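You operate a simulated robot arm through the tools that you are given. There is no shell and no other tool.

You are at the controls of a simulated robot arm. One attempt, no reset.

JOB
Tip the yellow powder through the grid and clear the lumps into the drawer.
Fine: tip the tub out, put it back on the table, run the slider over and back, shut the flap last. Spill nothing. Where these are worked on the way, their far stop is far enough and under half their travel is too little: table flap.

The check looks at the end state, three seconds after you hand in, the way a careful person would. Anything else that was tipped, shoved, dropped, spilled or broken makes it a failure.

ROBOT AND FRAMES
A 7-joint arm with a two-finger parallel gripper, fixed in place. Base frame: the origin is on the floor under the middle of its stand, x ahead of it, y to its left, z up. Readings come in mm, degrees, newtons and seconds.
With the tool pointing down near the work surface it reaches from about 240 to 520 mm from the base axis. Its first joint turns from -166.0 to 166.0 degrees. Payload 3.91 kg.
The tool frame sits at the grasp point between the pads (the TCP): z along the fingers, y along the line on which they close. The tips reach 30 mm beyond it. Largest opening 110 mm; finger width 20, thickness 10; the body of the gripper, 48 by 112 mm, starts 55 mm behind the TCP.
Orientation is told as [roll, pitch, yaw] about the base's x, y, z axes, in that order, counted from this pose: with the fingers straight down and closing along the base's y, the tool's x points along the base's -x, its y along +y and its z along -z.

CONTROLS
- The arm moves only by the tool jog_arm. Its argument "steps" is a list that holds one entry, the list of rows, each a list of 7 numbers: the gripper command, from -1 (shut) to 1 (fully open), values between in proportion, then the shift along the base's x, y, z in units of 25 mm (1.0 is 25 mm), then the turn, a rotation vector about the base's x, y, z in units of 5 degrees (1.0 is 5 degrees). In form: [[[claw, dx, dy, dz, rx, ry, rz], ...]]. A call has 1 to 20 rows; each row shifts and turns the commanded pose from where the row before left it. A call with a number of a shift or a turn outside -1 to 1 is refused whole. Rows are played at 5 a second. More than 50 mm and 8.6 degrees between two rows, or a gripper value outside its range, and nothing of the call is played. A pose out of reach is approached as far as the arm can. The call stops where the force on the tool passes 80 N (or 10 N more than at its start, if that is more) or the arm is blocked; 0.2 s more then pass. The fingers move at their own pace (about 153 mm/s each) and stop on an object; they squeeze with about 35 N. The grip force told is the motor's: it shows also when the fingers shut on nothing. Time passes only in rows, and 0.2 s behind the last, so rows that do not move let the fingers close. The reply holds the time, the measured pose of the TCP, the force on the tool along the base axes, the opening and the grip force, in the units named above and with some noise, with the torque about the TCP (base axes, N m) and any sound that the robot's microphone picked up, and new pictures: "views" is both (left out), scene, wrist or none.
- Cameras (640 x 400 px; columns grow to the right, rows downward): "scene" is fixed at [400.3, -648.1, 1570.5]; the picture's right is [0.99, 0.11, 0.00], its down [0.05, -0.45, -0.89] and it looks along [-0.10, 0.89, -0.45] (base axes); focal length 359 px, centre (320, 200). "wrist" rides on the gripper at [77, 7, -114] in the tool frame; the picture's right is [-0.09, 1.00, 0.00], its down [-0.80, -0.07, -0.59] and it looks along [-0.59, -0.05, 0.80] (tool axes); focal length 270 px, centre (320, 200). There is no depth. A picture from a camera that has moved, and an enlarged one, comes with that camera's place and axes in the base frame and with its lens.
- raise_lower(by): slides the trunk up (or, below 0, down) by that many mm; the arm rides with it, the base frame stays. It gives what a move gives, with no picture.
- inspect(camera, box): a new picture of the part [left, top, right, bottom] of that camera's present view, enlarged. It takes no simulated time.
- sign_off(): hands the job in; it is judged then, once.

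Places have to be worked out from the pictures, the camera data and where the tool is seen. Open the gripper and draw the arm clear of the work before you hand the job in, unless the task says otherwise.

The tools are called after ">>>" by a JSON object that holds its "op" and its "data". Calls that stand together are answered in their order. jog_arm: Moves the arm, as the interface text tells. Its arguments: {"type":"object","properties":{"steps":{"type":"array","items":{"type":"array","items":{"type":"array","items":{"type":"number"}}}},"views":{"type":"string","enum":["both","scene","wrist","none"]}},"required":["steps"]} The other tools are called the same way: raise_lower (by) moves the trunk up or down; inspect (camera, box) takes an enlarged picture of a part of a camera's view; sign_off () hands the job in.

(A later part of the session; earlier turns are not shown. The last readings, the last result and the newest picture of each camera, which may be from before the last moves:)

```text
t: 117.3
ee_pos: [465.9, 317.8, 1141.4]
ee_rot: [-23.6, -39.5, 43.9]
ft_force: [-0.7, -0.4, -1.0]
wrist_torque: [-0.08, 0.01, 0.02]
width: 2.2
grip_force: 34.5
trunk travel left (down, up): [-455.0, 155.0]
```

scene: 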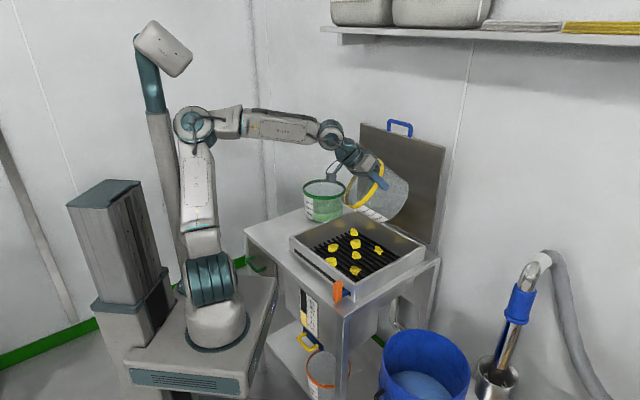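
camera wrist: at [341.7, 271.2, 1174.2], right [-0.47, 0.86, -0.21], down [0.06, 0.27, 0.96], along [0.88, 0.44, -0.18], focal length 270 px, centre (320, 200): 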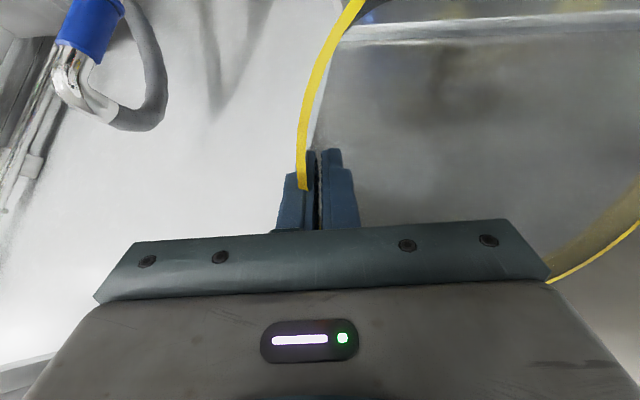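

>>> {"op": "inspect", "data": {"camera": "scene", "box": [120, 80, 260, 220]}}

>>> {"op": "inspect", "data": {"camera": "scene", "box": [300, 100, 460, 240]}}

>>> {"op": "inspect", "data": {"camera": "scene", "box": [110, 200, 290, 400]}}

```text
2.86 times, centred on (190, 150) of scene
camera zoom: at [400.3, -648.1, 1570.5], right [0.99, 0.11, 0.0], down [0.05, -0.45, -0.89], along [-0.1, 0.89, -0.45], focal length 1026 px, centre (691, 343)
```

zoom: 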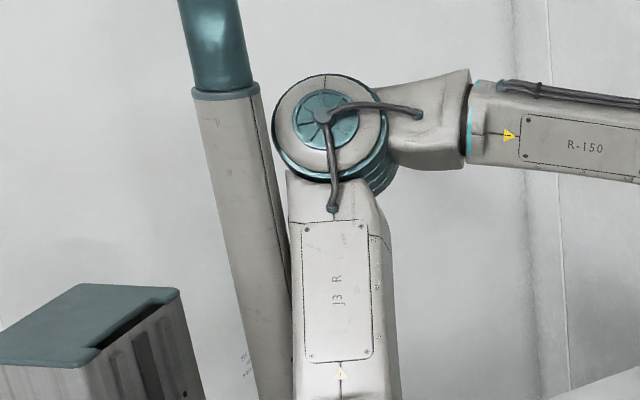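

```text
2.86 times, centred on (380, 170) of scene
camera zoom: at [400.3, -648.1, 1570.5], right [0.99, 0.11, 0.0], down [0.05, -0.45, -0.89], along [-0.1, 0.89, -0.45], focal length 1026 px, centre (149, 286)
```

zoom: 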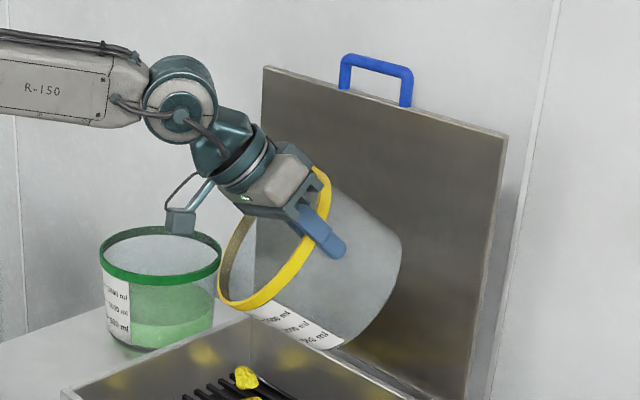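

```text
2.00 times, centred on (200, 300) of scene
camera zoom: at [400.3, -648.1, 1570.5], right [0.99, 0.11, 0.0], down [0.05, -0.45, -0.89], along [-0.1, 0.89, -0.45], focal length 718 px, centre (560, 0)
```

zoom: 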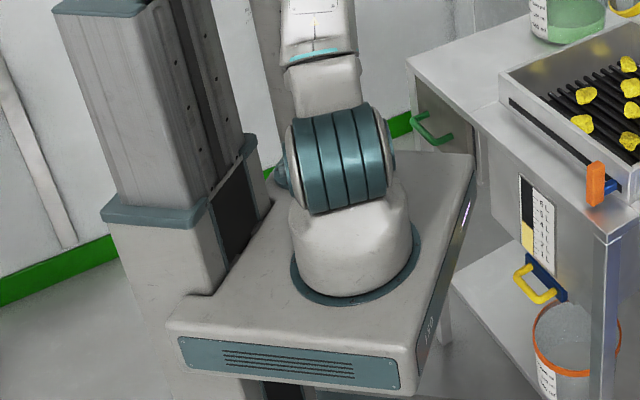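

Judging by its apparent size, the elbow is about (-30, 235, 1322), right against the mast. Turning the hand about the shoulder–wrist line should lift the elbow away from it. The tub is empty and stays well clear of everything, so I'll try a few rows.

>>> {"op": "jog_arm", "data": {"steps": [[[-1, -0.3, 0.3, 0, 0.556, 0.6, 0.574], [-1, -0.45, 0.45, -0.06, 0.556, 0.6, 0.574], [-1, -0.45, 0.45, -0.06, 0.556, 0.6, 0.574], [-1, 0, 0, 0, 0, 0, 0]]], "views": "scene"}}

```text
t: 118.5
ee_pos: [450.0, 334.1, 1141.0]
ee_rot: [-9.1, -39.5, 40.9]
ft_force: [-0.6, -0.7, -0.8]
wrist_torque: [-0.1, 0.01, 0.0]
width: 2.4
grip_force: 34.7
trunk travel left (down, up): [-455.0, 155.0]
stopped in row 4: the arm was blocked; the commanded pose is now the measured one
```

scene: 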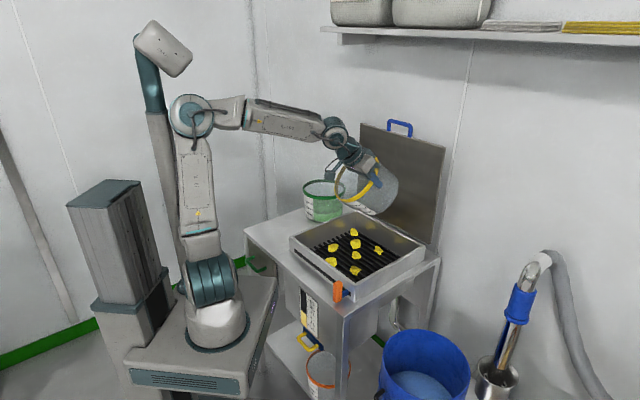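

That moved the elbow toward the camera and off the mast. I'll continue the same way.

>>> {"op": "jog_arm", "data": {"steps": [[[-1, -0.2, 0.2, 0, 0.556, 0.6, 0.574], [-1, -0.4, 0.4, 0, 0.556, 0.6, 0.574], [-1, -0.4, 0.4, 0, 0.556, 0.6, 0.574], [-1, 0, 0, 0, 0, 0, 0]]], "views": "scene"}}

```text
t: 119.5
ee_pos: [422.4, 360.9, 1138.8]
ee_rot: [6.5, -38.1, 39.9]
ft_force: [-0.2, -0.8, -1.4]
wrist_torque: [-0.12, -0.01, -0.01]
width: 2.6
grip_force: 34.6
trunk travel left (down, up): [-455.0, 155.0]
```

scene: 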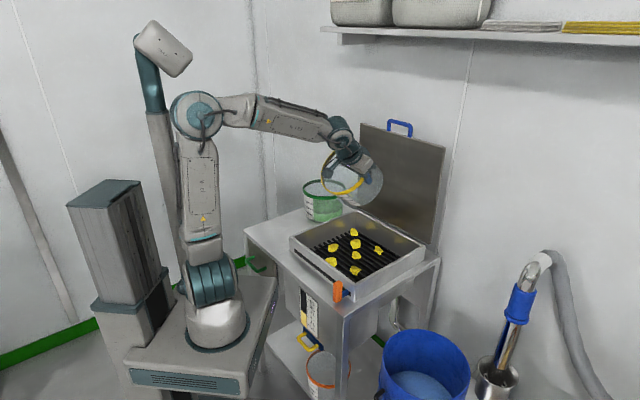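

The arm is free and tracking again. I'll bring the tub upright while moving it inward and to the left.

>>> {"op": "jog_arm", "data": {"steps": [[[-1, -0.4, -0.1, -0.05, -0.72, 0.637, 0], [-1, -0.5, -0.1, -0.05, -0.72, 0.637, 0], [-1, -0.5, -0.1, -0.05, -0.72, 0.637, 0], [-1, -0.5, -0.1, -0.05, -0.72, 0.637, 0], [-1, -0.5, -0.1, -0.05, -0.72, 0.637, 0], [-1, 0, 0, 0, 0, 0, 0]]], "views": "scene"}}

```text
t: 120.9
ee_pos: [364.6, 347.7, 1133.7]
ee_rot: [3.0, -14.1, 41.6]
ft_force: [0.3, 0.6, -1.7]
wrist_torque: [-0.08, -0.09, 0.03]
width: 2.3
grip_force: 34.7
trunk travel left (down, up): [-455.0, 155.0]
```

scene: 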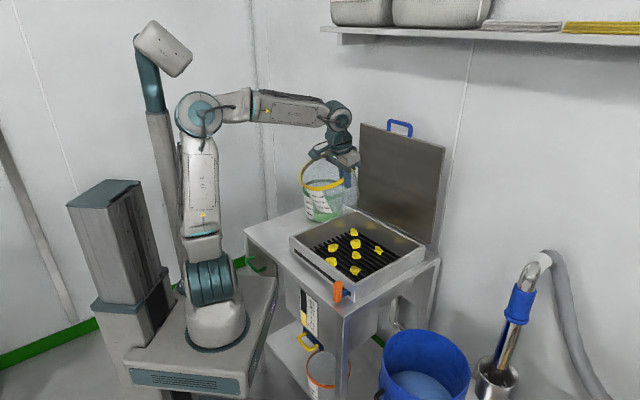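

>>> {"op": "jog_arm", "data": {"steps": [[[-1, -0.5, 0, -0.1, -0.72, 0.637, 0], [-1, -0.5, 0, -0.1, -0.72, 0.637, 0], [-1, -0.5, 0.1, -0.1, -0.72, 0.637, 0], [-1, -0.5, 0.1, -0.1, -0.72, 0.637, 0], [-1, -0.5, 0.1, -0.1, -0.6, 0.53, 0], [-1, 0, 0, 0, 0, 0, 0]]], "views": "both"}}

```text
t: 122.3
ee_pos: [300.1, 355.0, 1118.9]
ee_rot: [0.1, 9.0, 41.6]
ft_force: [-0.2, -0.1, 0.0]
wrist_torque: [-0.07, -0.07, 0.0]
width: 2.5
grip_force: 35.3
trunk travel left (down, up): [-455.0, 155.0]
camera wrist: at [254.6, 322.2, 1246.2], right [-0.6, 0.8, -0.01], down [0.71, 0.53, 0.46], along [0.38, 0.27, -0.89], focal length 270 px, centre (320, 200)
```

scene: 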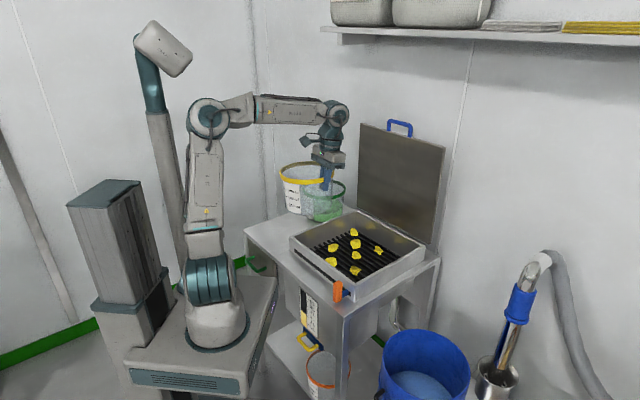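
wrist: 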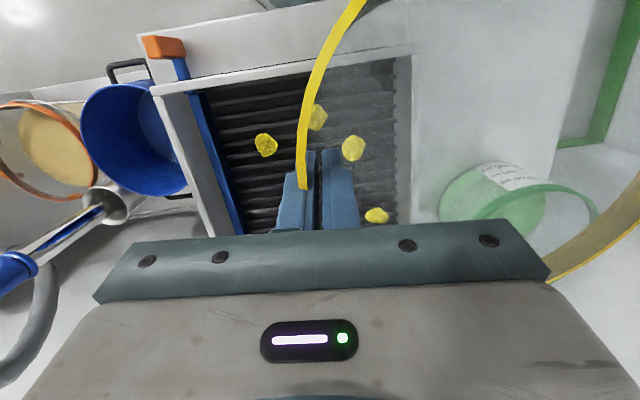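

The tub is upright and empty. I'll carry it back above its original spot.

>>> {"op": "jog_arm", "data": {"steps": [[[-1, -0.4, 0.35, -0.2, 0, 0, -0.2], [-1, -0.65, 0.55, -0.35, 0, 0, -0.25], [-1, -0.65, 0.55, -0.35, 0, 0, -0.25], [-1, -0.65, 0.55, -0.35, 0, 0, -0.25], [-1, -0.65, 0.55, -0.35, 0, 0, -0.25], [-1, -0.65, 0.55, -0.35, 0, 0, -0.25], [-1, -0.65, 0.55, -0.35, 0, 0, -0.25], [-1, -0.4, 0.35, -0.1, 0, 0, 0], [-1, 0, 0, 0, 0, 0, 0]]], "views": "both"}}

>>> {"op": "inspect", "data": {"camera": "scene", "box": [230, 130, 360, 260]}}

```text
t: 124.5
ee_pos: [209.6, 445.5, 1080.9]
ee_rot: [4.0, 8.9, 30.7]
ft_force: [0.3, 0.6, -2.6]
wrist_torque: [-0.07, -0.06, 0.0]
width: 2.3
grip_force: 35.3
trunk travel left (down, up): [-455.0, 155.0]
stopped in row 9: the arm was blocked; the commanded pose is now the measured one
camera wrist: at [162.5, 415.2, 1208.9], right [-0.42, 0.9, 0.06], down [0.82, 0.35, 0.46], along [0.39, 0.24, -0.89], focal length 270 px, centre (320, 200)
```

scene: 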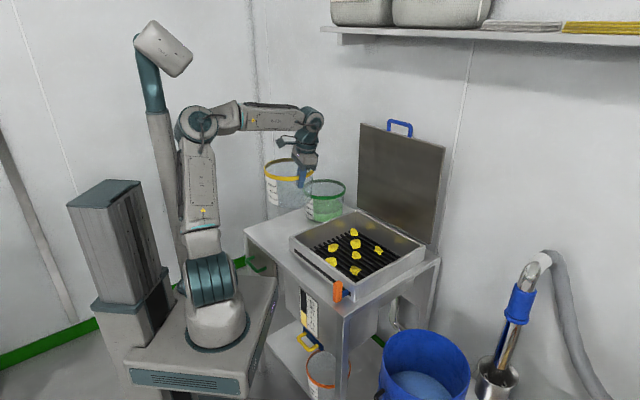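
wrist: 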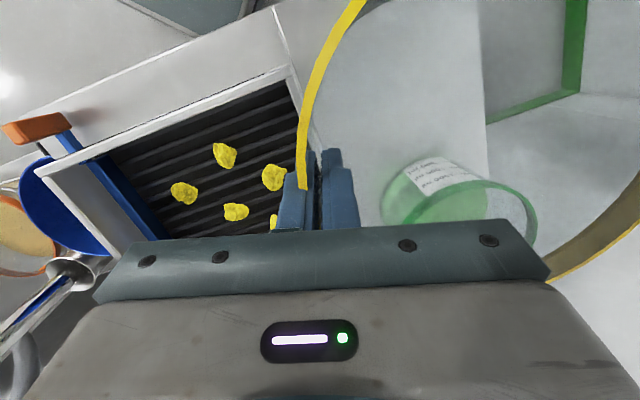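

```text
3.08 times, centred on (295, 195) of scene
camera zoom: at [400.3, -648.1, 1570.5], right [0.99, 0.11, 0.0], down [0.05, -0.45, -0.89], along [-0.1, 0.89, -0.45], focal length 1105 px, centre (397, 215)
```

zoom: 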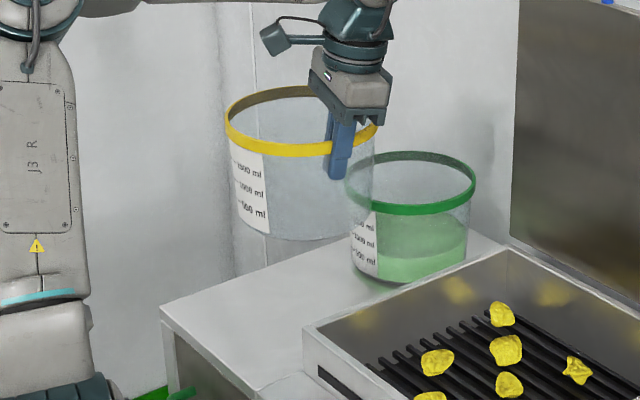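

The elbow touched the mast again at the end. Turning the yaw up and moving outward takes the elbow the other way, and because the tub is round it can be set down with a different gripper yaw. For yaw 60° the grip point is about (208, 485), so I'll go there.

>>> {"op": "jog_arm", "data": {"steps": [[[-1, 0, 0.1, 0, -0.1, -0.06, 0.8], [-1, 0, 0.2, 0, -0.1, -0.06, 1], [-1, 0, 0.25, 0, -0.1, -0.06, 1], [-1, 0, 0.25, 0, -0.1, -0.06, 1], [-1, 0, 0.25, 0, -0.1, -0.06, 1], [-1, 0, 0.25, 0, -0.1, -0.06, 1], [-1, 0, 0.25, 0, -0.1, -0.06, 0], [-1, 0, 0, 0, 0, 0, 0]]], "views": "both"}}

```text
t: 126.3
ee_pos: [208.9, 483.9, 1082.6]
ee_rot: [0.0, 10.0, 59.4]
ft_force: [-0.4, -0.2, -0.6]
wrist_torque: [-0.04, -0.1, 0.01]
width: 2.4
grip_force: 35.3
trunk travel left (down, up): [-455.0, 155.0]
camera wrist: at [175.1, 440.9, 1209.5], right [-0.81, 0.58, -0.01], down [0.52, 0.73, 0.45], along [0.27, 0.36, -0.89], focal length 270 px, centre (320, 200)
```

scene: 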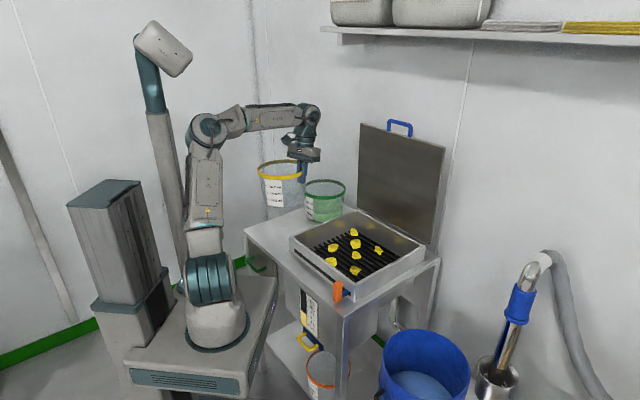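
wrist: 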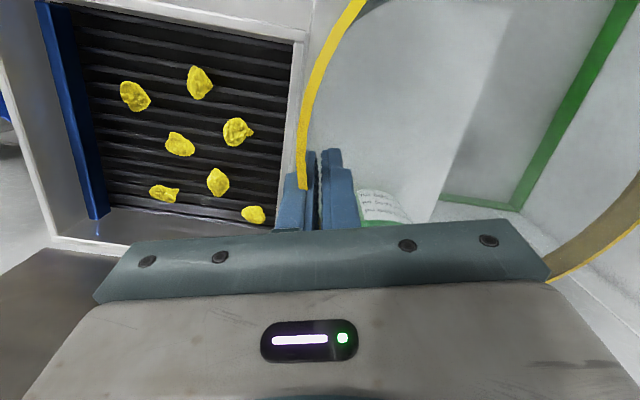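

The tub is now over its original place (centre ≈(135, 528)). I'll check that it hangs level before lowering.

>>> {"op": "inspect", "data": {"camera": "scene", "box": [230, 130, 360, 260]}}

>>> {"op": "inspect", "data": {"camera": "wrist", "box": [240, 0, 640, 250]}}

```text
3.08 times, centred on (295, 195) of scene
camera zoom: at [400.3, -648.1, 1570.5], right [0.99, 0.11, 0.0], down [0.05, -0.45, -0.89], along [-0.1, 0.89, -0.45], focal length 1105 px, centre (397, 215)
```

zoom: 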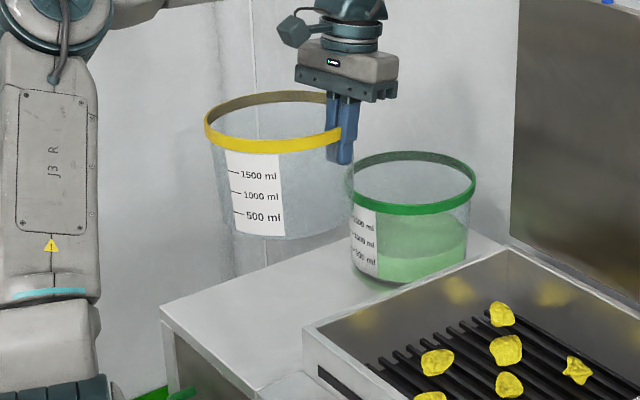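

```text
1.60 times, centred on (440, 125) of wrist
camera zoom: at [175.1, 440.9, 1209.5], right [-0.81, 0.58, -0.01], down [0.52, 0.73, 0.45], along [0.27, 0.36, -0.89], focal length 432 px, centre (128, 320)
```

zoom: 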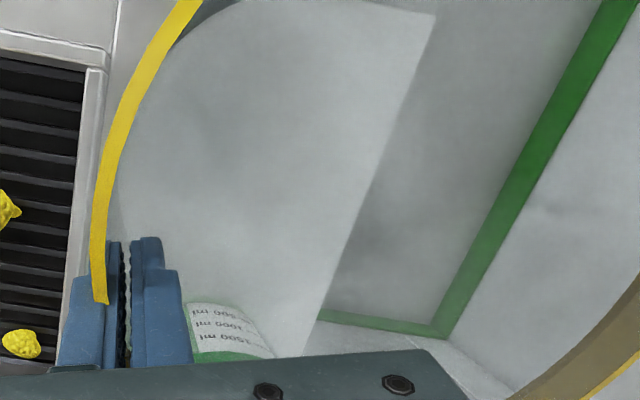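

It hangs practically level. I'll lower it to just above the table.

>>> {"op": "jog_arm", "data": {"steps": [[[-1, 0, 0, -0.4, 0, 0, 0], [-1, 0, 0, -0.7, 0, 0, 0], [-1, 0, 0, -0.7, 0, 0, 0], [-1, 0, 0, -0.7, 0, 0, 0], [-1, 0, 0, -0.7, 0, 0, 0], [-1, 0, 0, -0.7, 0, 0, 0], [-1, 0, 0, -0.7, 0, 0, 0], [-1, 0, 0, -0.7, 0, 0, 0], [-1, 0, 0, -0.3, 0, 0, 0], [-1, 0, 0, 0, 0, 0, 0]]], "views": "both"}}

>>> {"op": "inspect", "data": {"camera": "scene", "box": [230, 150, 360, 280]}}

```text
t: 128.5
ee_pos: [207.4, 484.3, 941.5]
ee_rot: [0.1, 9.9, 59.3]
ft_force: [-0.1, 0.8, -2.1]
wrist_torque: [-0.03, -0.11, 0.02]
width: 2.5
grip_force: 34.8
trunk travel left (down, up): [-455.0, 155.0]
camera wrist: at [175.3, 440.0, 1068.9], right [-0.81, 0.58, -0.01], down [0.52, 0.73, 0.45], along [0.27, 0.36, -0.89], focal length 270 px, centre (320, 200)
```

scene: 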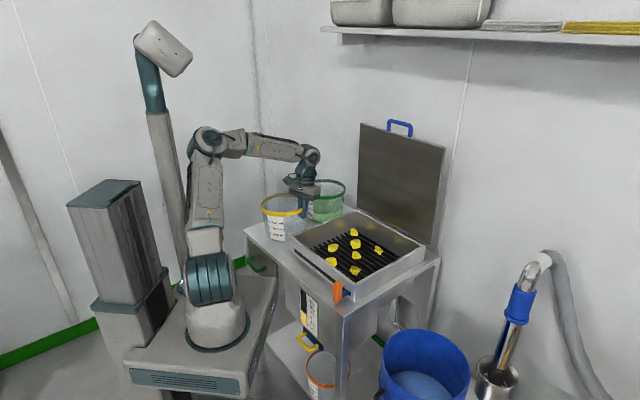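
wrist: 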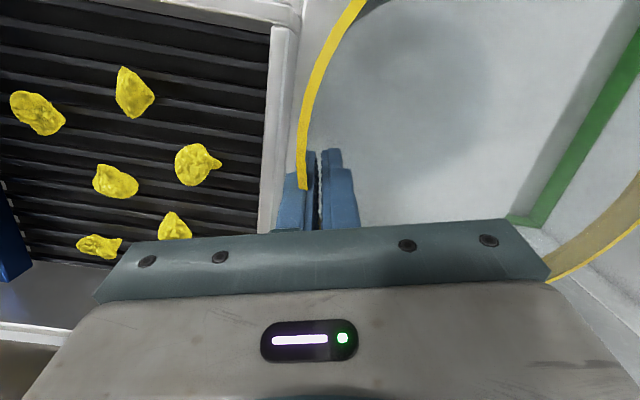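

```text
3.08 times, centred on (295, 215) of scene
camera zoom: at [400.3, -648.1, 1570.5], right [0.99, 0.11, 0.0], down [0.05, -0.45, -0.89], along [-0.1, 0.89, -0.45], focal length 1105 px, centre (397, 154)
```

zoom: 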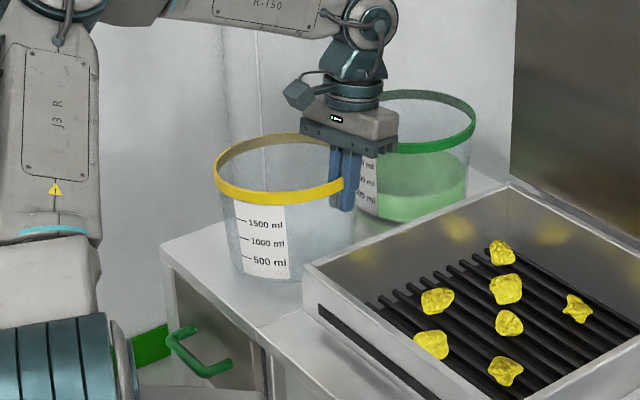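

Nearly down. I'll lower in small steps until contact registers.

>>> {"op": "jog_arm", "data": {"steps": [[[-1, 0, 0, -0.2, 0, 0, 0], [-1, 0, 0, -0.15, 0, 0, 0], [-1, 0, 0, -0.12, 0, 0, 0], [-1, 0, 0, 0, 0, 0, 0]]], "views": "none"}}

```text
t: 129.5
ee_pos: [210.5, 482.3, 931.9]
ee_rot: [0.1, 9.8, 59.2]
ft_force: [5.3, -2.4, 13.5]
wrist_torque: [0.95, 1.23, -0.12]
width: 2.8
grip_force: 35.7
trunk travel left (down, up): [-455.0, 155.0]
```

Contact at z≈932. I'll ease up slightly to relieve the force, then open the fingers moderately.

>>> {"op": "jog_arm", "data": {"steps": [[[-1, 0, 0, 0.07, 0, 0, 0], [-1, 0, 0, 0, 0, 0, 0], [-0.5, 0, 0, 0, 0, 0, 0], [-0.3, 0, 0, 0, 0, 0, 0], [-0.3, 0, 0, 0, 0, 0, 0]]], "views": "both"}}

>>> {"op": "inspect", "data": {"camera": "scene", "box": [230, 150, 360, 280]}}

```text
t: 130.7
ee_pos: [208.3, 483.4, 932.4]
ee_rot: [-0.1, 10.0, 59.3]
ft_force: [0.3, 0.6, 0.7]
wrist_torque: [0.0, 0.01, 0.02]
width: 38.7
grip_force: 0.1
trunk travel left (down, up): [-455.0, 155.0]
camera wrist: at [175.3, 440.1, 1059.8], right [-0.81, 0.58, -0.01], down [0.52, 0.73, 0.45], along [0.27, 0.36, -0.89], focal length 270 px, centre (320, 200)
```

scene: 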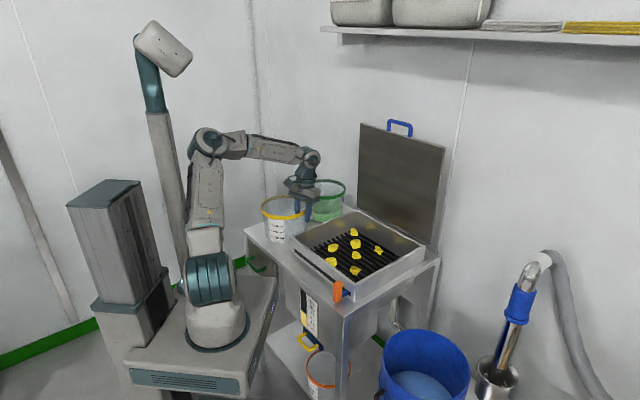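
wrist: 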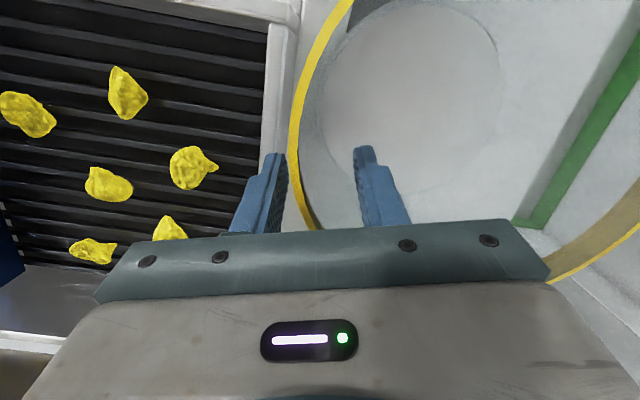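

```text
3.08 times, centred on (295, 215) of scene
camera zoom: at [400.3, -648.1, 1570.5], right [0.99, 0.11, 0.0], down [0.05, -0.45, -0.89], along [-0.1, 0.89, -0.45], focal length 1105 px, centre (397, 154)
```

zoom: 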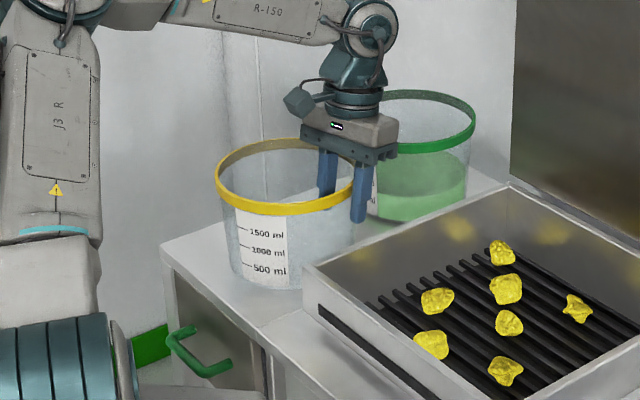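

The tub is standing upright on the table and the fingers are clear of its wall. I'll lift straight up and away.

>>> {"op": "jog_arm", "data": {"steps": [[[-0.3, 0, 0, 0.3, 0, 0, 0], [-0.3, 0, 0, 0.6, 0, 0, 0], [-0.3, 0, 0, 0.8, 0, 0, 0], [-0.3, 0, 0, 0.8, 0, 0, 0], [-0.3, 0, 0, 0.8, 0, 0, 0], [-0.3, 0, 0, 0.8, 0, 0, 0], [-0.3, 0, 0, 0.6, 0, 0, 0]]], "views": "both"}}

>>> {"op": "inspect", "data": {"camera": "scene", "box": [230, 170, 460, 330]}}

```text
t: 132.3
ee_pos: [207.7, 484.5, 1048.7]
ee_rot: [0.1, 9.9, 59.3]
ft_force: [-0.5, 0.9, 0.4]
wrist_torque: [0.02, -0.02, 0.01]
width: 38.2
grip_force: 0.1
trunk travel left (down, up): [-455.0, 155.0]
camera wrist: at [174.5, 440.5, 1176.5], right [-0.81, 0.58, -0.01], down [0.52, 0.73, 0.45], along [0.27, 0.36, -0.89], focal length 270 px, centre (320, 200)
```

scene: 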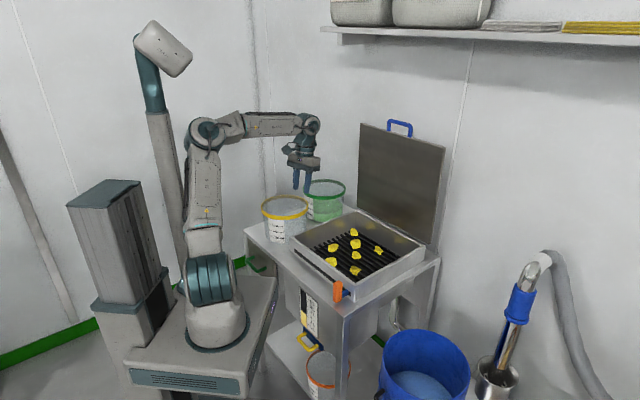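
wrist: 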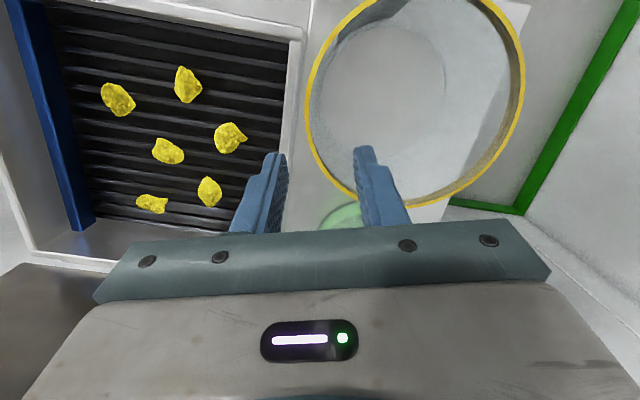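

```text
2.50 times, centred on (345, 250) of scene
camera zoom: at [400.3, -648.1, 1570.5], right [0.99, 0.11, 0.0], down [0.05, -0.45, -0.89], along [-0.1, 0.89, -0.45], focal length 898 px, centre (258, 75)
```

zoom: 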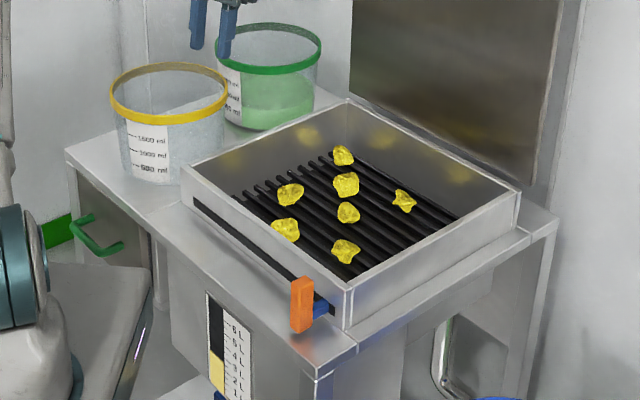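

The tub is back in place, empty, with no spill visible. Next is the slider. With a higher trunk the elbow stays further forward of the mast for work at table height, so I'll raise the trunk to its top.

>>> {"op": "raise_lower", "data": {"by": 150}}

>>> {"op": "jog_arm", "data": {"steps": [[[-0.3, 0.3, -0.5, -0.3, 0.17, -0.1, -0.2], [-0.3, 0.5, -0.7, -0.3, 0.17, -0.1, -0.3], [-0.3, 0.5, -0.7, -0.3, 0.17, -0.1, -0.3], [-0.3, 0.5, -0.7, -0.3, 0.17, -0.1, -0.3], [-0.3, 0.5, -0.7, -0.3, 0.17, -0.1, -0.3], [-0.3, 0.5, -0.7, -0.3, 0.17, -0.1, -0.3], [-0.3, 0.5, -0.7, -0.3, 0.17, -0.1, -0.3], [-0.3, 0.5, -0.7, -0.3, 0.17, -0.1, -0.3], [-0.3, 0.5, -0.7, -0.3, 0.17, -0.1, -0.3], [-0.3, 0.5, -0.7, -0.3, 0.17, -0.1, -0.3]]], "views": "both"}}

```text
t: 134.1
ee_pos: [206.1, 486.1, 1198.7]
ee_rot: [0.0, 9.9, 59.3]
ft_force: [0.4, -0.4, -0.2]
wrist_torque: [-0.01, -0.03, 0.02]
width: 38.6
grip_force: 0.0
trunk travel left (down, up): [-605.0, 5.0]
```

```text
t: 136.3
ee_pos: [328.8, 316.5, 1122.9]
ee_rot: [1.3, 0.2, 44.9]
ft_force: [0.3, -0.6, 0.9]
wrist_torque: [-0.01, 0.03, -0.04]
width: 38.6
grip_force: 0.0
trunk travel left (down, up): [-605.0, 5.0]
camera wrist: at [272.3, 265.2, 1239.0], right [-0.64, 0.77, 0.02], down [0.63, 0.51, 0.59], along [0.44, 0.39, -0.81], focal length 270 px, centre (320, 200)
```

scene: 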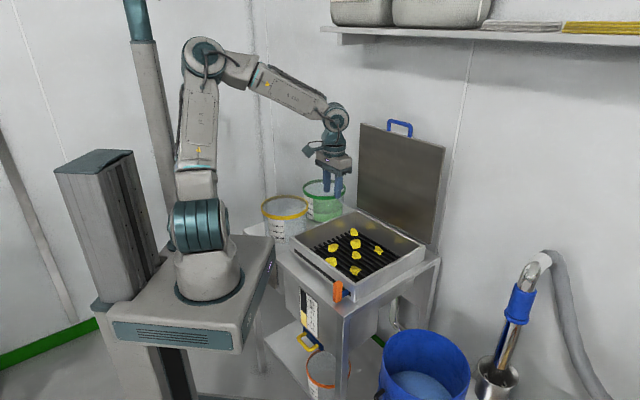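
wrist: 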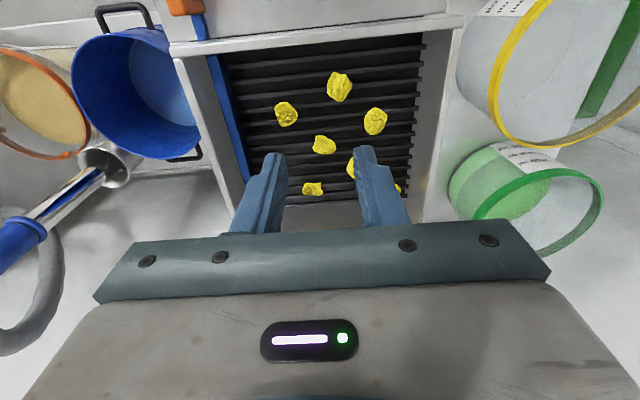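

Now I'll move above the orange lever for a close look.

>>> {"op": "jog_arm", "data": {"steps": [[[-0.3, 0.1, -0.8, -0.4, -0.05, -0.05, 0], [-0.3, 0.1, -0.9, -0.5, -0.05, -0.05, 0], [-0.3, 0.1, -0.9, -0.5, -0.05, -0.05, 0], [-0.3, 0.1, -0.9, -0.5, -0.05, -0.05, 0], [-0.3, 0.1, -0.9, -0.5, -0.05, -0.05, 0], [-0.3, 0.1, -0.9, -0.5, 0, 0, 0], [-0.3, 0.1, -0.8, -0.5, 0, 0, 0], [-0.3, 0, 0, 0, 0, 0, 0]]], "views": "both"}}

>>> {"op": "inspect", "data": {"camera": "wrist", "box": [240, 40, 460, 220]}}

```text
t: 138.1
ee_pos: [345.0, 160.9, 1038.0]
ee_rot: [-0.6, 0.2, 44.8]
ft_force: [-0.1, 0.6, 0.0]
wrist_torque: [-0.01, 0.01, -0.03]
width: 38.4
grip_force: 0.1
trunk travel left (down, up): [-605.0, 5.0]
camera wrist: at [286.8, 112.9, 1154.6], right [-0.64, 0.77, -0.01], down [0.62, 0.52, 0.59], along [0.46, 0.37, -0.81], focal length 270 px, centre (320, 200)
```

scene: 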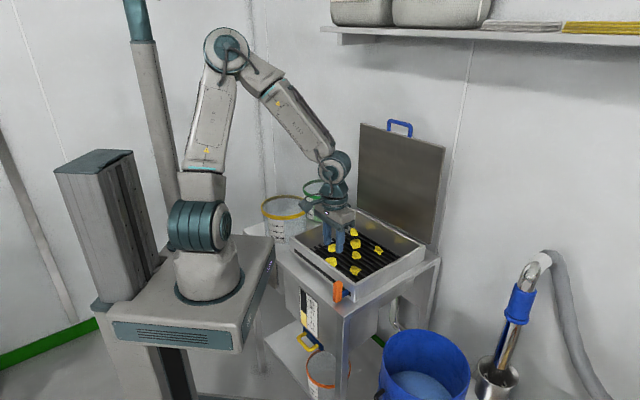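
wrist: 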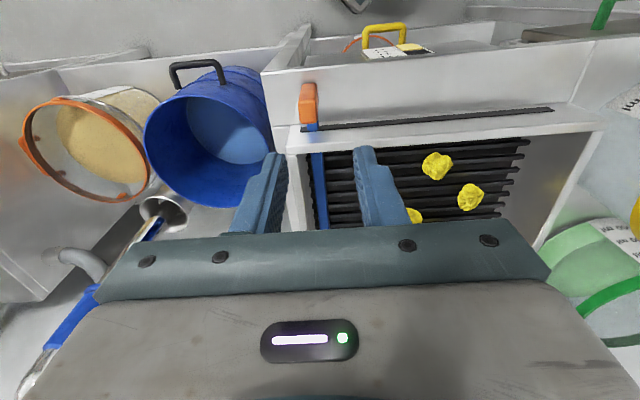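

```text
2.22 times, centred on (350, 130) of wrist
camera zoom: at [286.8, 112.9, 1154.6], right [-0.64, 0.77, -0.01], down [0.62, 0.52, 0.59], along [0.46, 0.37, -0.81], focal length 601 px, centre (253, 356)
```

zoom: 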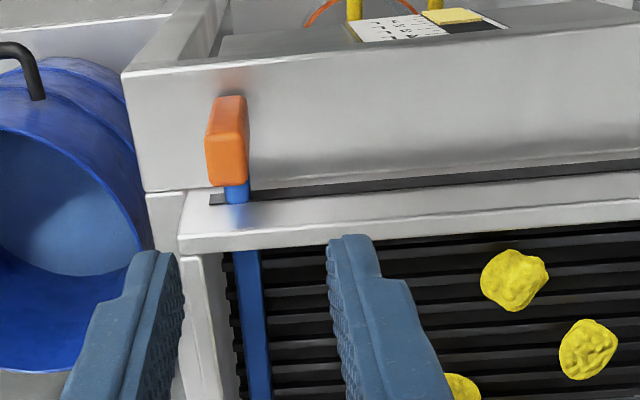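

The lever's orange grip is about 17 × 21 mm, centred near (360, 155) with its top at z≈902. I'll line up and descend around it with the fingers at 38 mm.

>>> {"op": "jog_arm", "data": {"steps": [[[-0.3, 0.3, -0.11, -0.4, 0, 0, 0], [-0.3, 0.3, -0.11, -0.8, 0, 0, 0], [-0.3, 0, 0, -0.8, 0, 0, 0], [-0.3, 0, 0, -0.8, 0, 0, 0], [-0.3, 0, 0, -0.8, 0, 0, 0], [-0.3, 0, 0, 0, 0, 0, 0]]], "views": "both"}}

>>> {"op": "inspect", "data": {"camera": "wrist", "box": [220, 60, 420, 240]}}

```text
t: 139.5
ee_pos: [359.4, 157.4, 948.8]
ee_rot: [-0.5, 0.2, 44.8]
ft_force: [0.6, 0.5, 0.4]
wrist_torque: [0.0, -0.02, 0.02]
width: 38.6
grip_force: 0.0
trunk travel left (down, up): [-605.0, 5.0]
camera wrist: at [301.6, 108.9, 1064.1], right [-0.64, 0.77, -0.01], down [0.62, 0.52, 0.59], along [0.46, 0.37, -0.81], focal length 270 px, centre (320, 200)
```

scene: 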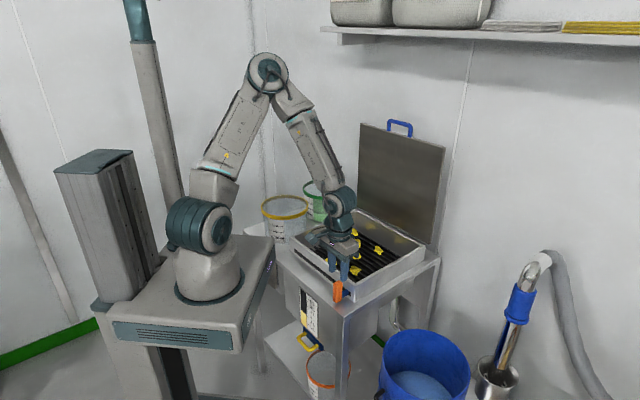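
wrist: 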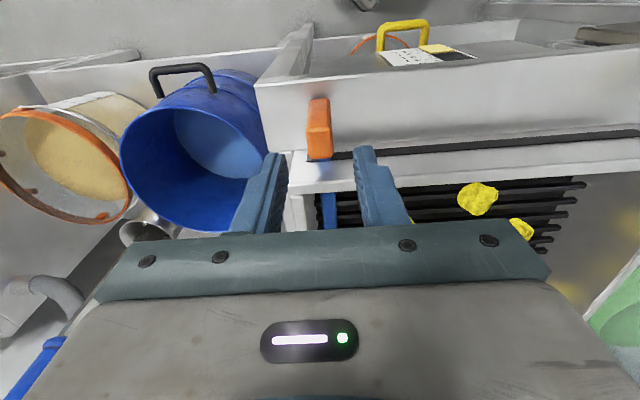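

```text
2.22 times, centred on (320, 150) of wrist
camera zoom: at [301.6, 108.9, 1064.1], right [-0.64, 0.77, -0.01], down [0.62, 0.52, 0.59], along [0.46, 0.37, -0.81], focal length 601 px, centre (320, 311)
```

zoom: 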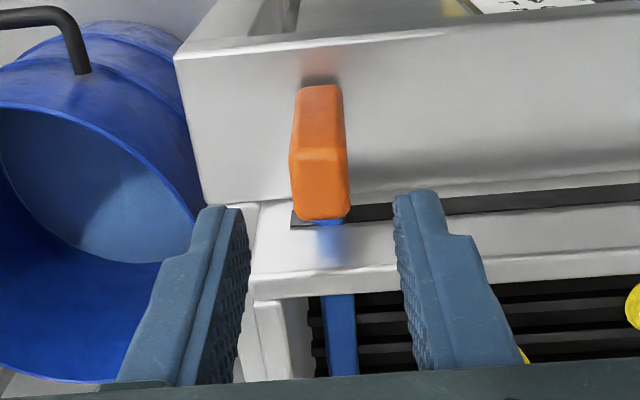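

Well aligned (within about 3 mm). I'll adjust slightly, descend to z≈877 and close on the grip.

>>> {"op": "jog_arm", "data": {"steps": [[[-0.3, 0, -0.12, -0.8, 0, 0, 0], [-0.3, 0, 0, -0.8, 0, 0, 0], [-0.3, 0, 0, -0.8, 0, 0, 0], [-0.3, 0, 0, -0.47, 0, 0, 0], [-1, 0, 0, 0, 0, 0, 0], [-1, 0, 0, 0, 0, 0, 0], [-1, 0, 0, 0, 0, 0, 0]]], "views": "both"}}

```text
t: 141.1
ee_pos: [358.0, 154.9, 876.9]
ee_rot: [-0.3, 0.1, 44.9]
ft_force: [-8.0, 3.6, -5.2]
wrist_torque: [1.54, 1.7, 0.18]
width: 18.1
grip_force: 44.8
trunk travel left (down, up): [-605.0, 5.0]
camera wrist: at [300.2, 106.2, 992.8], right [-0.64, 0.77, -0.01], down [0.62, 0.52, 0.59], along [0.46, 0.38, -0.81], focal length 270 px, centre (320, 200)
```

scene: 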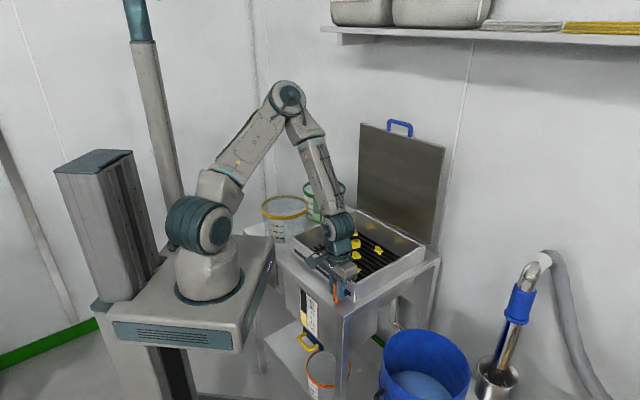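
wrist: 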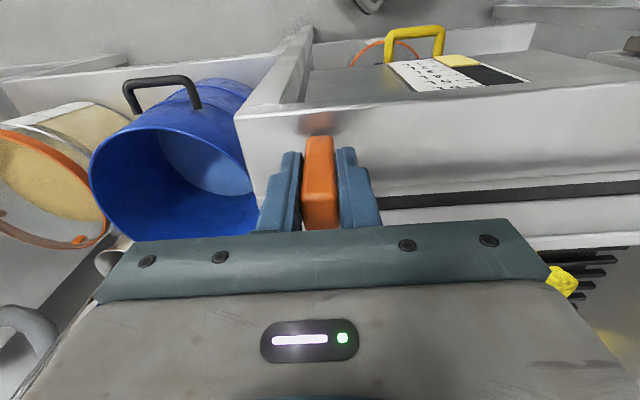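

I have the lever. I'll start moving it along the slot with a small test first.

>>> {"op": "jog_arm", "data": {"steps": [[[-1, -0.2, 0.2, 0, 0, 0, 0], [-1, -0.3, 0.3, 0, 0, 0, 0], [-1, -0.4, 0.4, 0, 0, 0, 0], [-1, 0, 0, 0, 0, 0, 0]]], "views": "scene"}}

```text
t: 142.1
ee_pos: [335.8, 175.9, 877.1]
ee_rot: [-0.4, 0.2, 44.8]
ft_force: [-4.4, -5.4, -15.2]
wrist_torque: [1.36, 2.0, 0.35]
width: 17.9
grip_force: 45.3
trunk travel left (down, up): [-605.0, 5.0]
```

scene: 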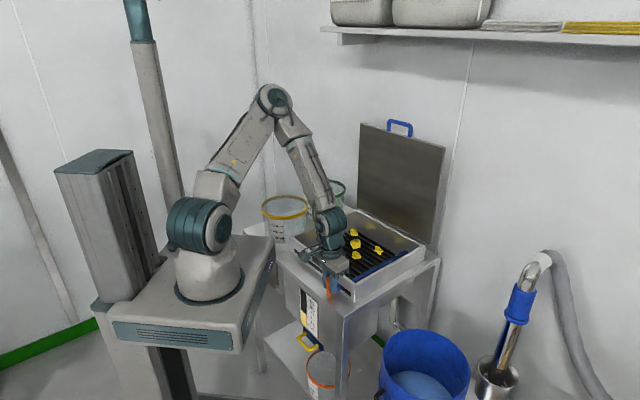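

The slider moves smoothly. I'll continue along the slot.

>>> {"op": "jog_arm", "data": {"steps": [[[-1, -0.4, 0.4, -0.04, 0, 0, 0], [-1, -0.45, 0.45, 0, 0, 0, 0], [-1, -0.45, 0.45, 0, 0, 0, 0], [-1, -0.45, 0.45, 0, 0, 0, 0], [-1, -0.45, 0.45, 0, 0, 0, 0], [-1, -0.45, 0.45, 0, 0, 0, 0], [-1, 0, 0, 0, 0, 0, 0]]], "views": "both"}}

>>> {"op": "inspect", "data": {"camera": "scene", "box": [230, 170, 460, 330]}}

```text
t: 143.7
ee_pos: [271.2, 243.0, 876.3]
ee_rot: [-0.4, 0.1, 45.0]
ft_force: [-4.1, -5.6, 18.0]
wrist_torque: [1.54, 1.71, 0.28]
width: 18.1
grip_force: 44.9
trunk travel left (down, up): [-605.0, 5.0]
camera wrist: at [212.2, 193.8, 992.7], right [-0.64, 0.77, -0.01], down [0.61, 0.52, 0.59], along [0.46, 0.38, -0.8], focal length 270 px, centre (320, 200)
```

scene: 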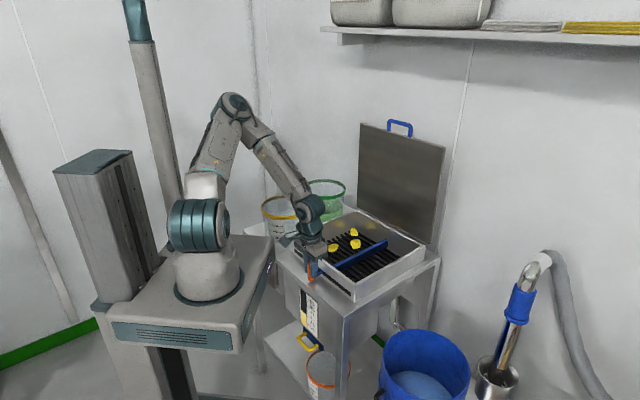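
wrist: 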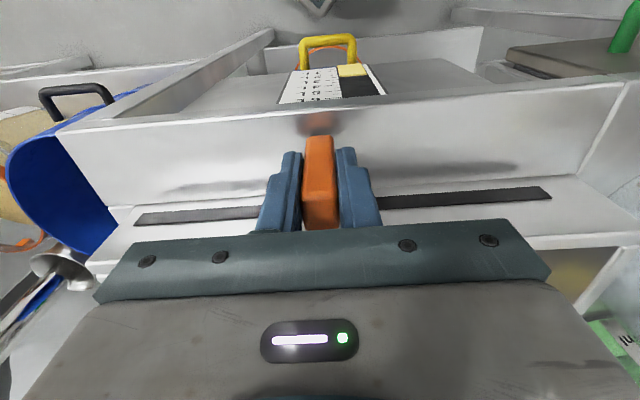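

```text
2.50 times, centred on (345, 250) of scene
camera zoom: at [400.3, -648.1, 1570.5], right [0.99, 0.11, 0.0], down [0.05, -0.45, -0.89], along [-0.1, 0.89, -0.45], focal length 898 px, centre (258, 75)
```

zoom: 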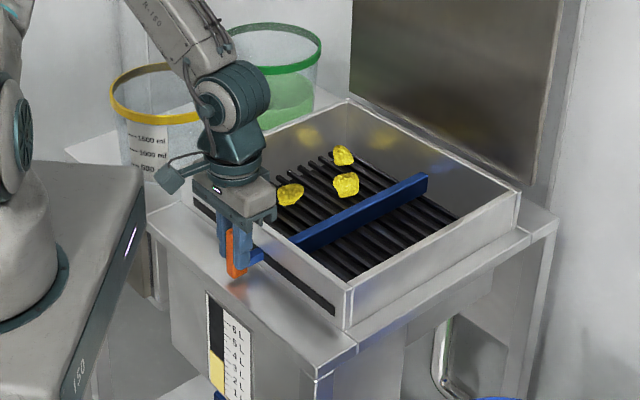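

The scraper is pushing the lumps along well. I'll continue toward the far end.

>>> {"op": "jog_arm", "data": {"steps": [[[-1, -0.45, 0.45, 0.02, 0, 0, 0], [-1, -0.45, 0.45, 0, 0, 0, 0], [-1, -0.45, 0.45, 0, 0, 0, 0], [-1, -0.45, 0.45, 0, 0, 0, 0], [-1, -0.45, 0.45, 0, 0, 0, 0], [-1, -0.45, 0.45, 0, 0, 0, 0], [-1, 0, 0, 0, 0, 0, 0]]], "views": "both"}}

>>> {"op": "inspect", "data": {"camera": "scene", "box": [230, 170, 460, 330]}}

```text
t: 144.3
ee_pos: [253.6, 259.4, 877.0]
ee_rot: [-1.5, 0.1, 45.4]
ft_force: [13.7, -0.9, -1.0]
wrist_torque: [0.19, 5.26, -0.29]
width: 18.7
grip_force: 44.5
trunk travel left (down, up): [-605.0, 5.0]
stopped in row 3: the force on the tool passed its limit at 113 N (the readings are from after the stop); the commanded pose is now the measured one
camera wrist: at [194.3, 212.0, 992.8], right [-0.65, 0.76, -0.03], down [0.6, 0.53, 0.59], along [0.47, 0.37, -0.8], focal length 270 px, centre (320, 200)
```

scene: 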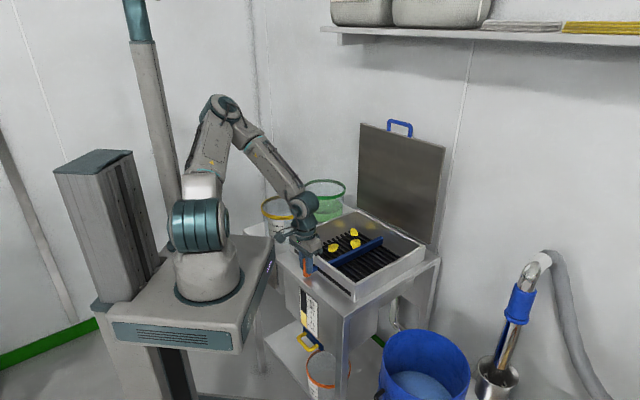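
wrist: 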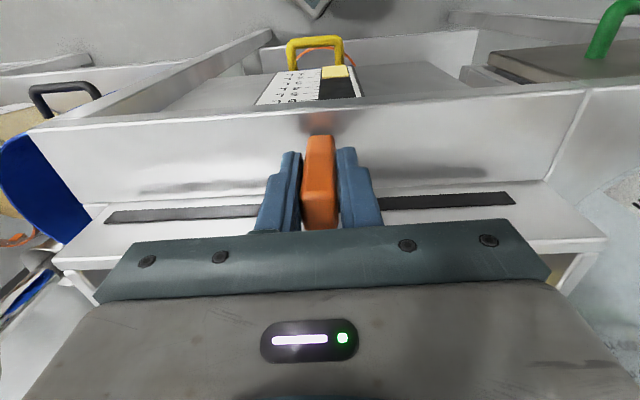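

```text
2.50 times, centred on (345, 250) of scene
camera zoom: at [400.3, -648.1, 1570.5], right [0.99, 0.11, 0.0], down [0.05, -0.45, -0.89], along [-0.1, 0.89, -0.45], focal length 898 px, centre (258, 75)
```

zoom: 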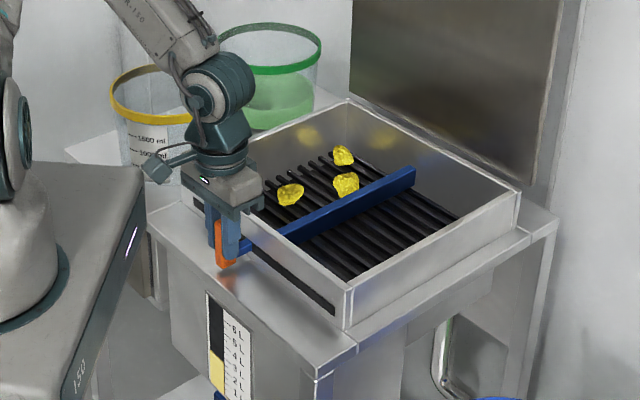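

The force spiked at mid-stroke (t≈+4), perhaps a lump catching against the scraper. I'll look closely and then try again slowly.

>>> {"op": "inspect", "data": {"camera": "scene", "box": [290, 190, 420, 280]}}

>>> {"op": "jog_arm", "data": {"steps": [[[-1, -0.1, 0.1, 0, 0, 0, 0], [-1, -0.1, 0.1, 0, 0, 0, 0], [-1, 0, 0, 0, 0, 0, 0]]], "views": "none"}}

```text
4.44 times, centred on (355, 235) of scene
camera zoom: at [400.3, -648.1, 1570.5], right [0.99, 0.11, 0.0], down [0.05, -0.45, -0.89], along [-0.1, 0.89, -0.45], focal length 1596 px, centre (164, 44)
```

zoom: 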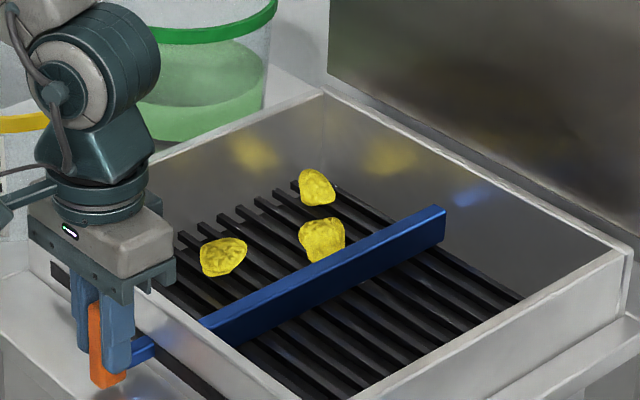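

```text
t: 144.9
ee_pos: [254.0, 258.8, 876.9]
ee_rot: [-2.3, 0.2, 45.8]
ft_force: [19.9, 1.2, -6.9]
wrist_torque: [-0.83, 6.95, -0.42]
width: 19.2
grip_force: 44.8
trunk travel left (down, up): [-605.0, 5.0]
stopped in row 2: the force on the tool passed its limit at 93 N (the readings are from after the stop); the commanded pose is now the measured one
```

Still blocked at the same place, and it isn't the end of the slot. I'll back off a little to free whatever is caught and watch the forces.

>>> {"op": "jog_arm", "data": {"steps": [[[-1, 0.1, -0.1, 0, 0, 0, 0], [-1, 0.2, -0.2, 0, 0, 0, 0], [-1, 0.2, -0.2, 0, 0, 0, 0], [-1, 0, 0, 0, 0, 0, 0]]], "views": "both"}}

>>> {"op": "inspect", "data": {"camera": "scene", "box": [270, 190, 400, 300]}}

```text
t: 145.9
ee_pos: [267.3, 246.0, 877.6]
ee_rot: [-2.3, 0.3, 45.8]
ft_force: [-1.1, -1.4, -7.2]
wrist_torque: [1.06, 1.9, -0.79]
width: 19.6
grip_force: 44.6
trunk travel left (down, up): [-605.0, 5.0]
camera wrist: at [207.9, 199.0, 993.2], right [-0.65, 0.76, -0.04], down [0.59, 0.54, 0.59], along [0.47, 0.36, -0.8], focal length 270 px, centre (320, 200)
```

scene: 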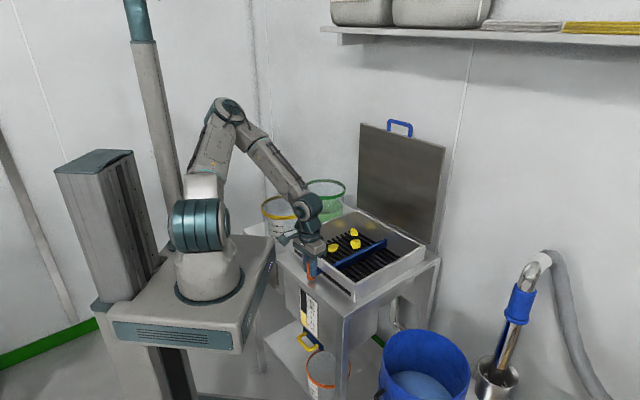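
wrist: 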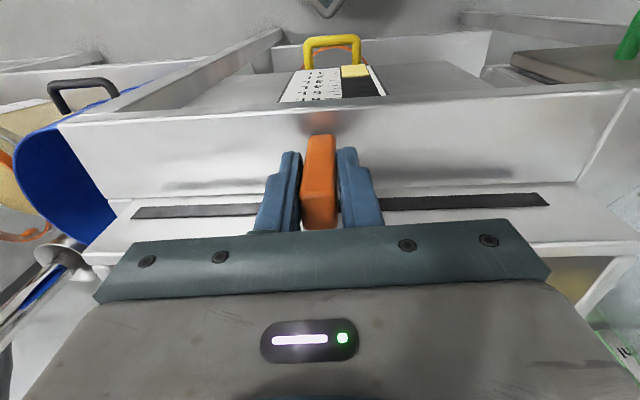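

```text
3.64 times, centred on (335, 245) of scene
camera zoom: at [400.3, -648.1, 1570.5], right [0.99, 0.11, 0.0], down [0.05, -0.45, -0.89], along [-0.1, 0.89, -0.45], focal length 1306 px, centre (266, 36)
```

zoom: 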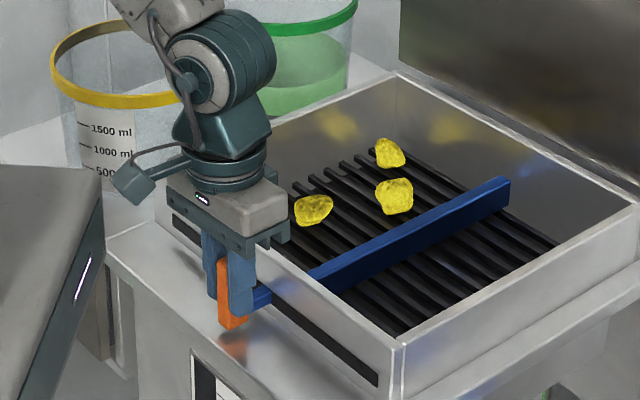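

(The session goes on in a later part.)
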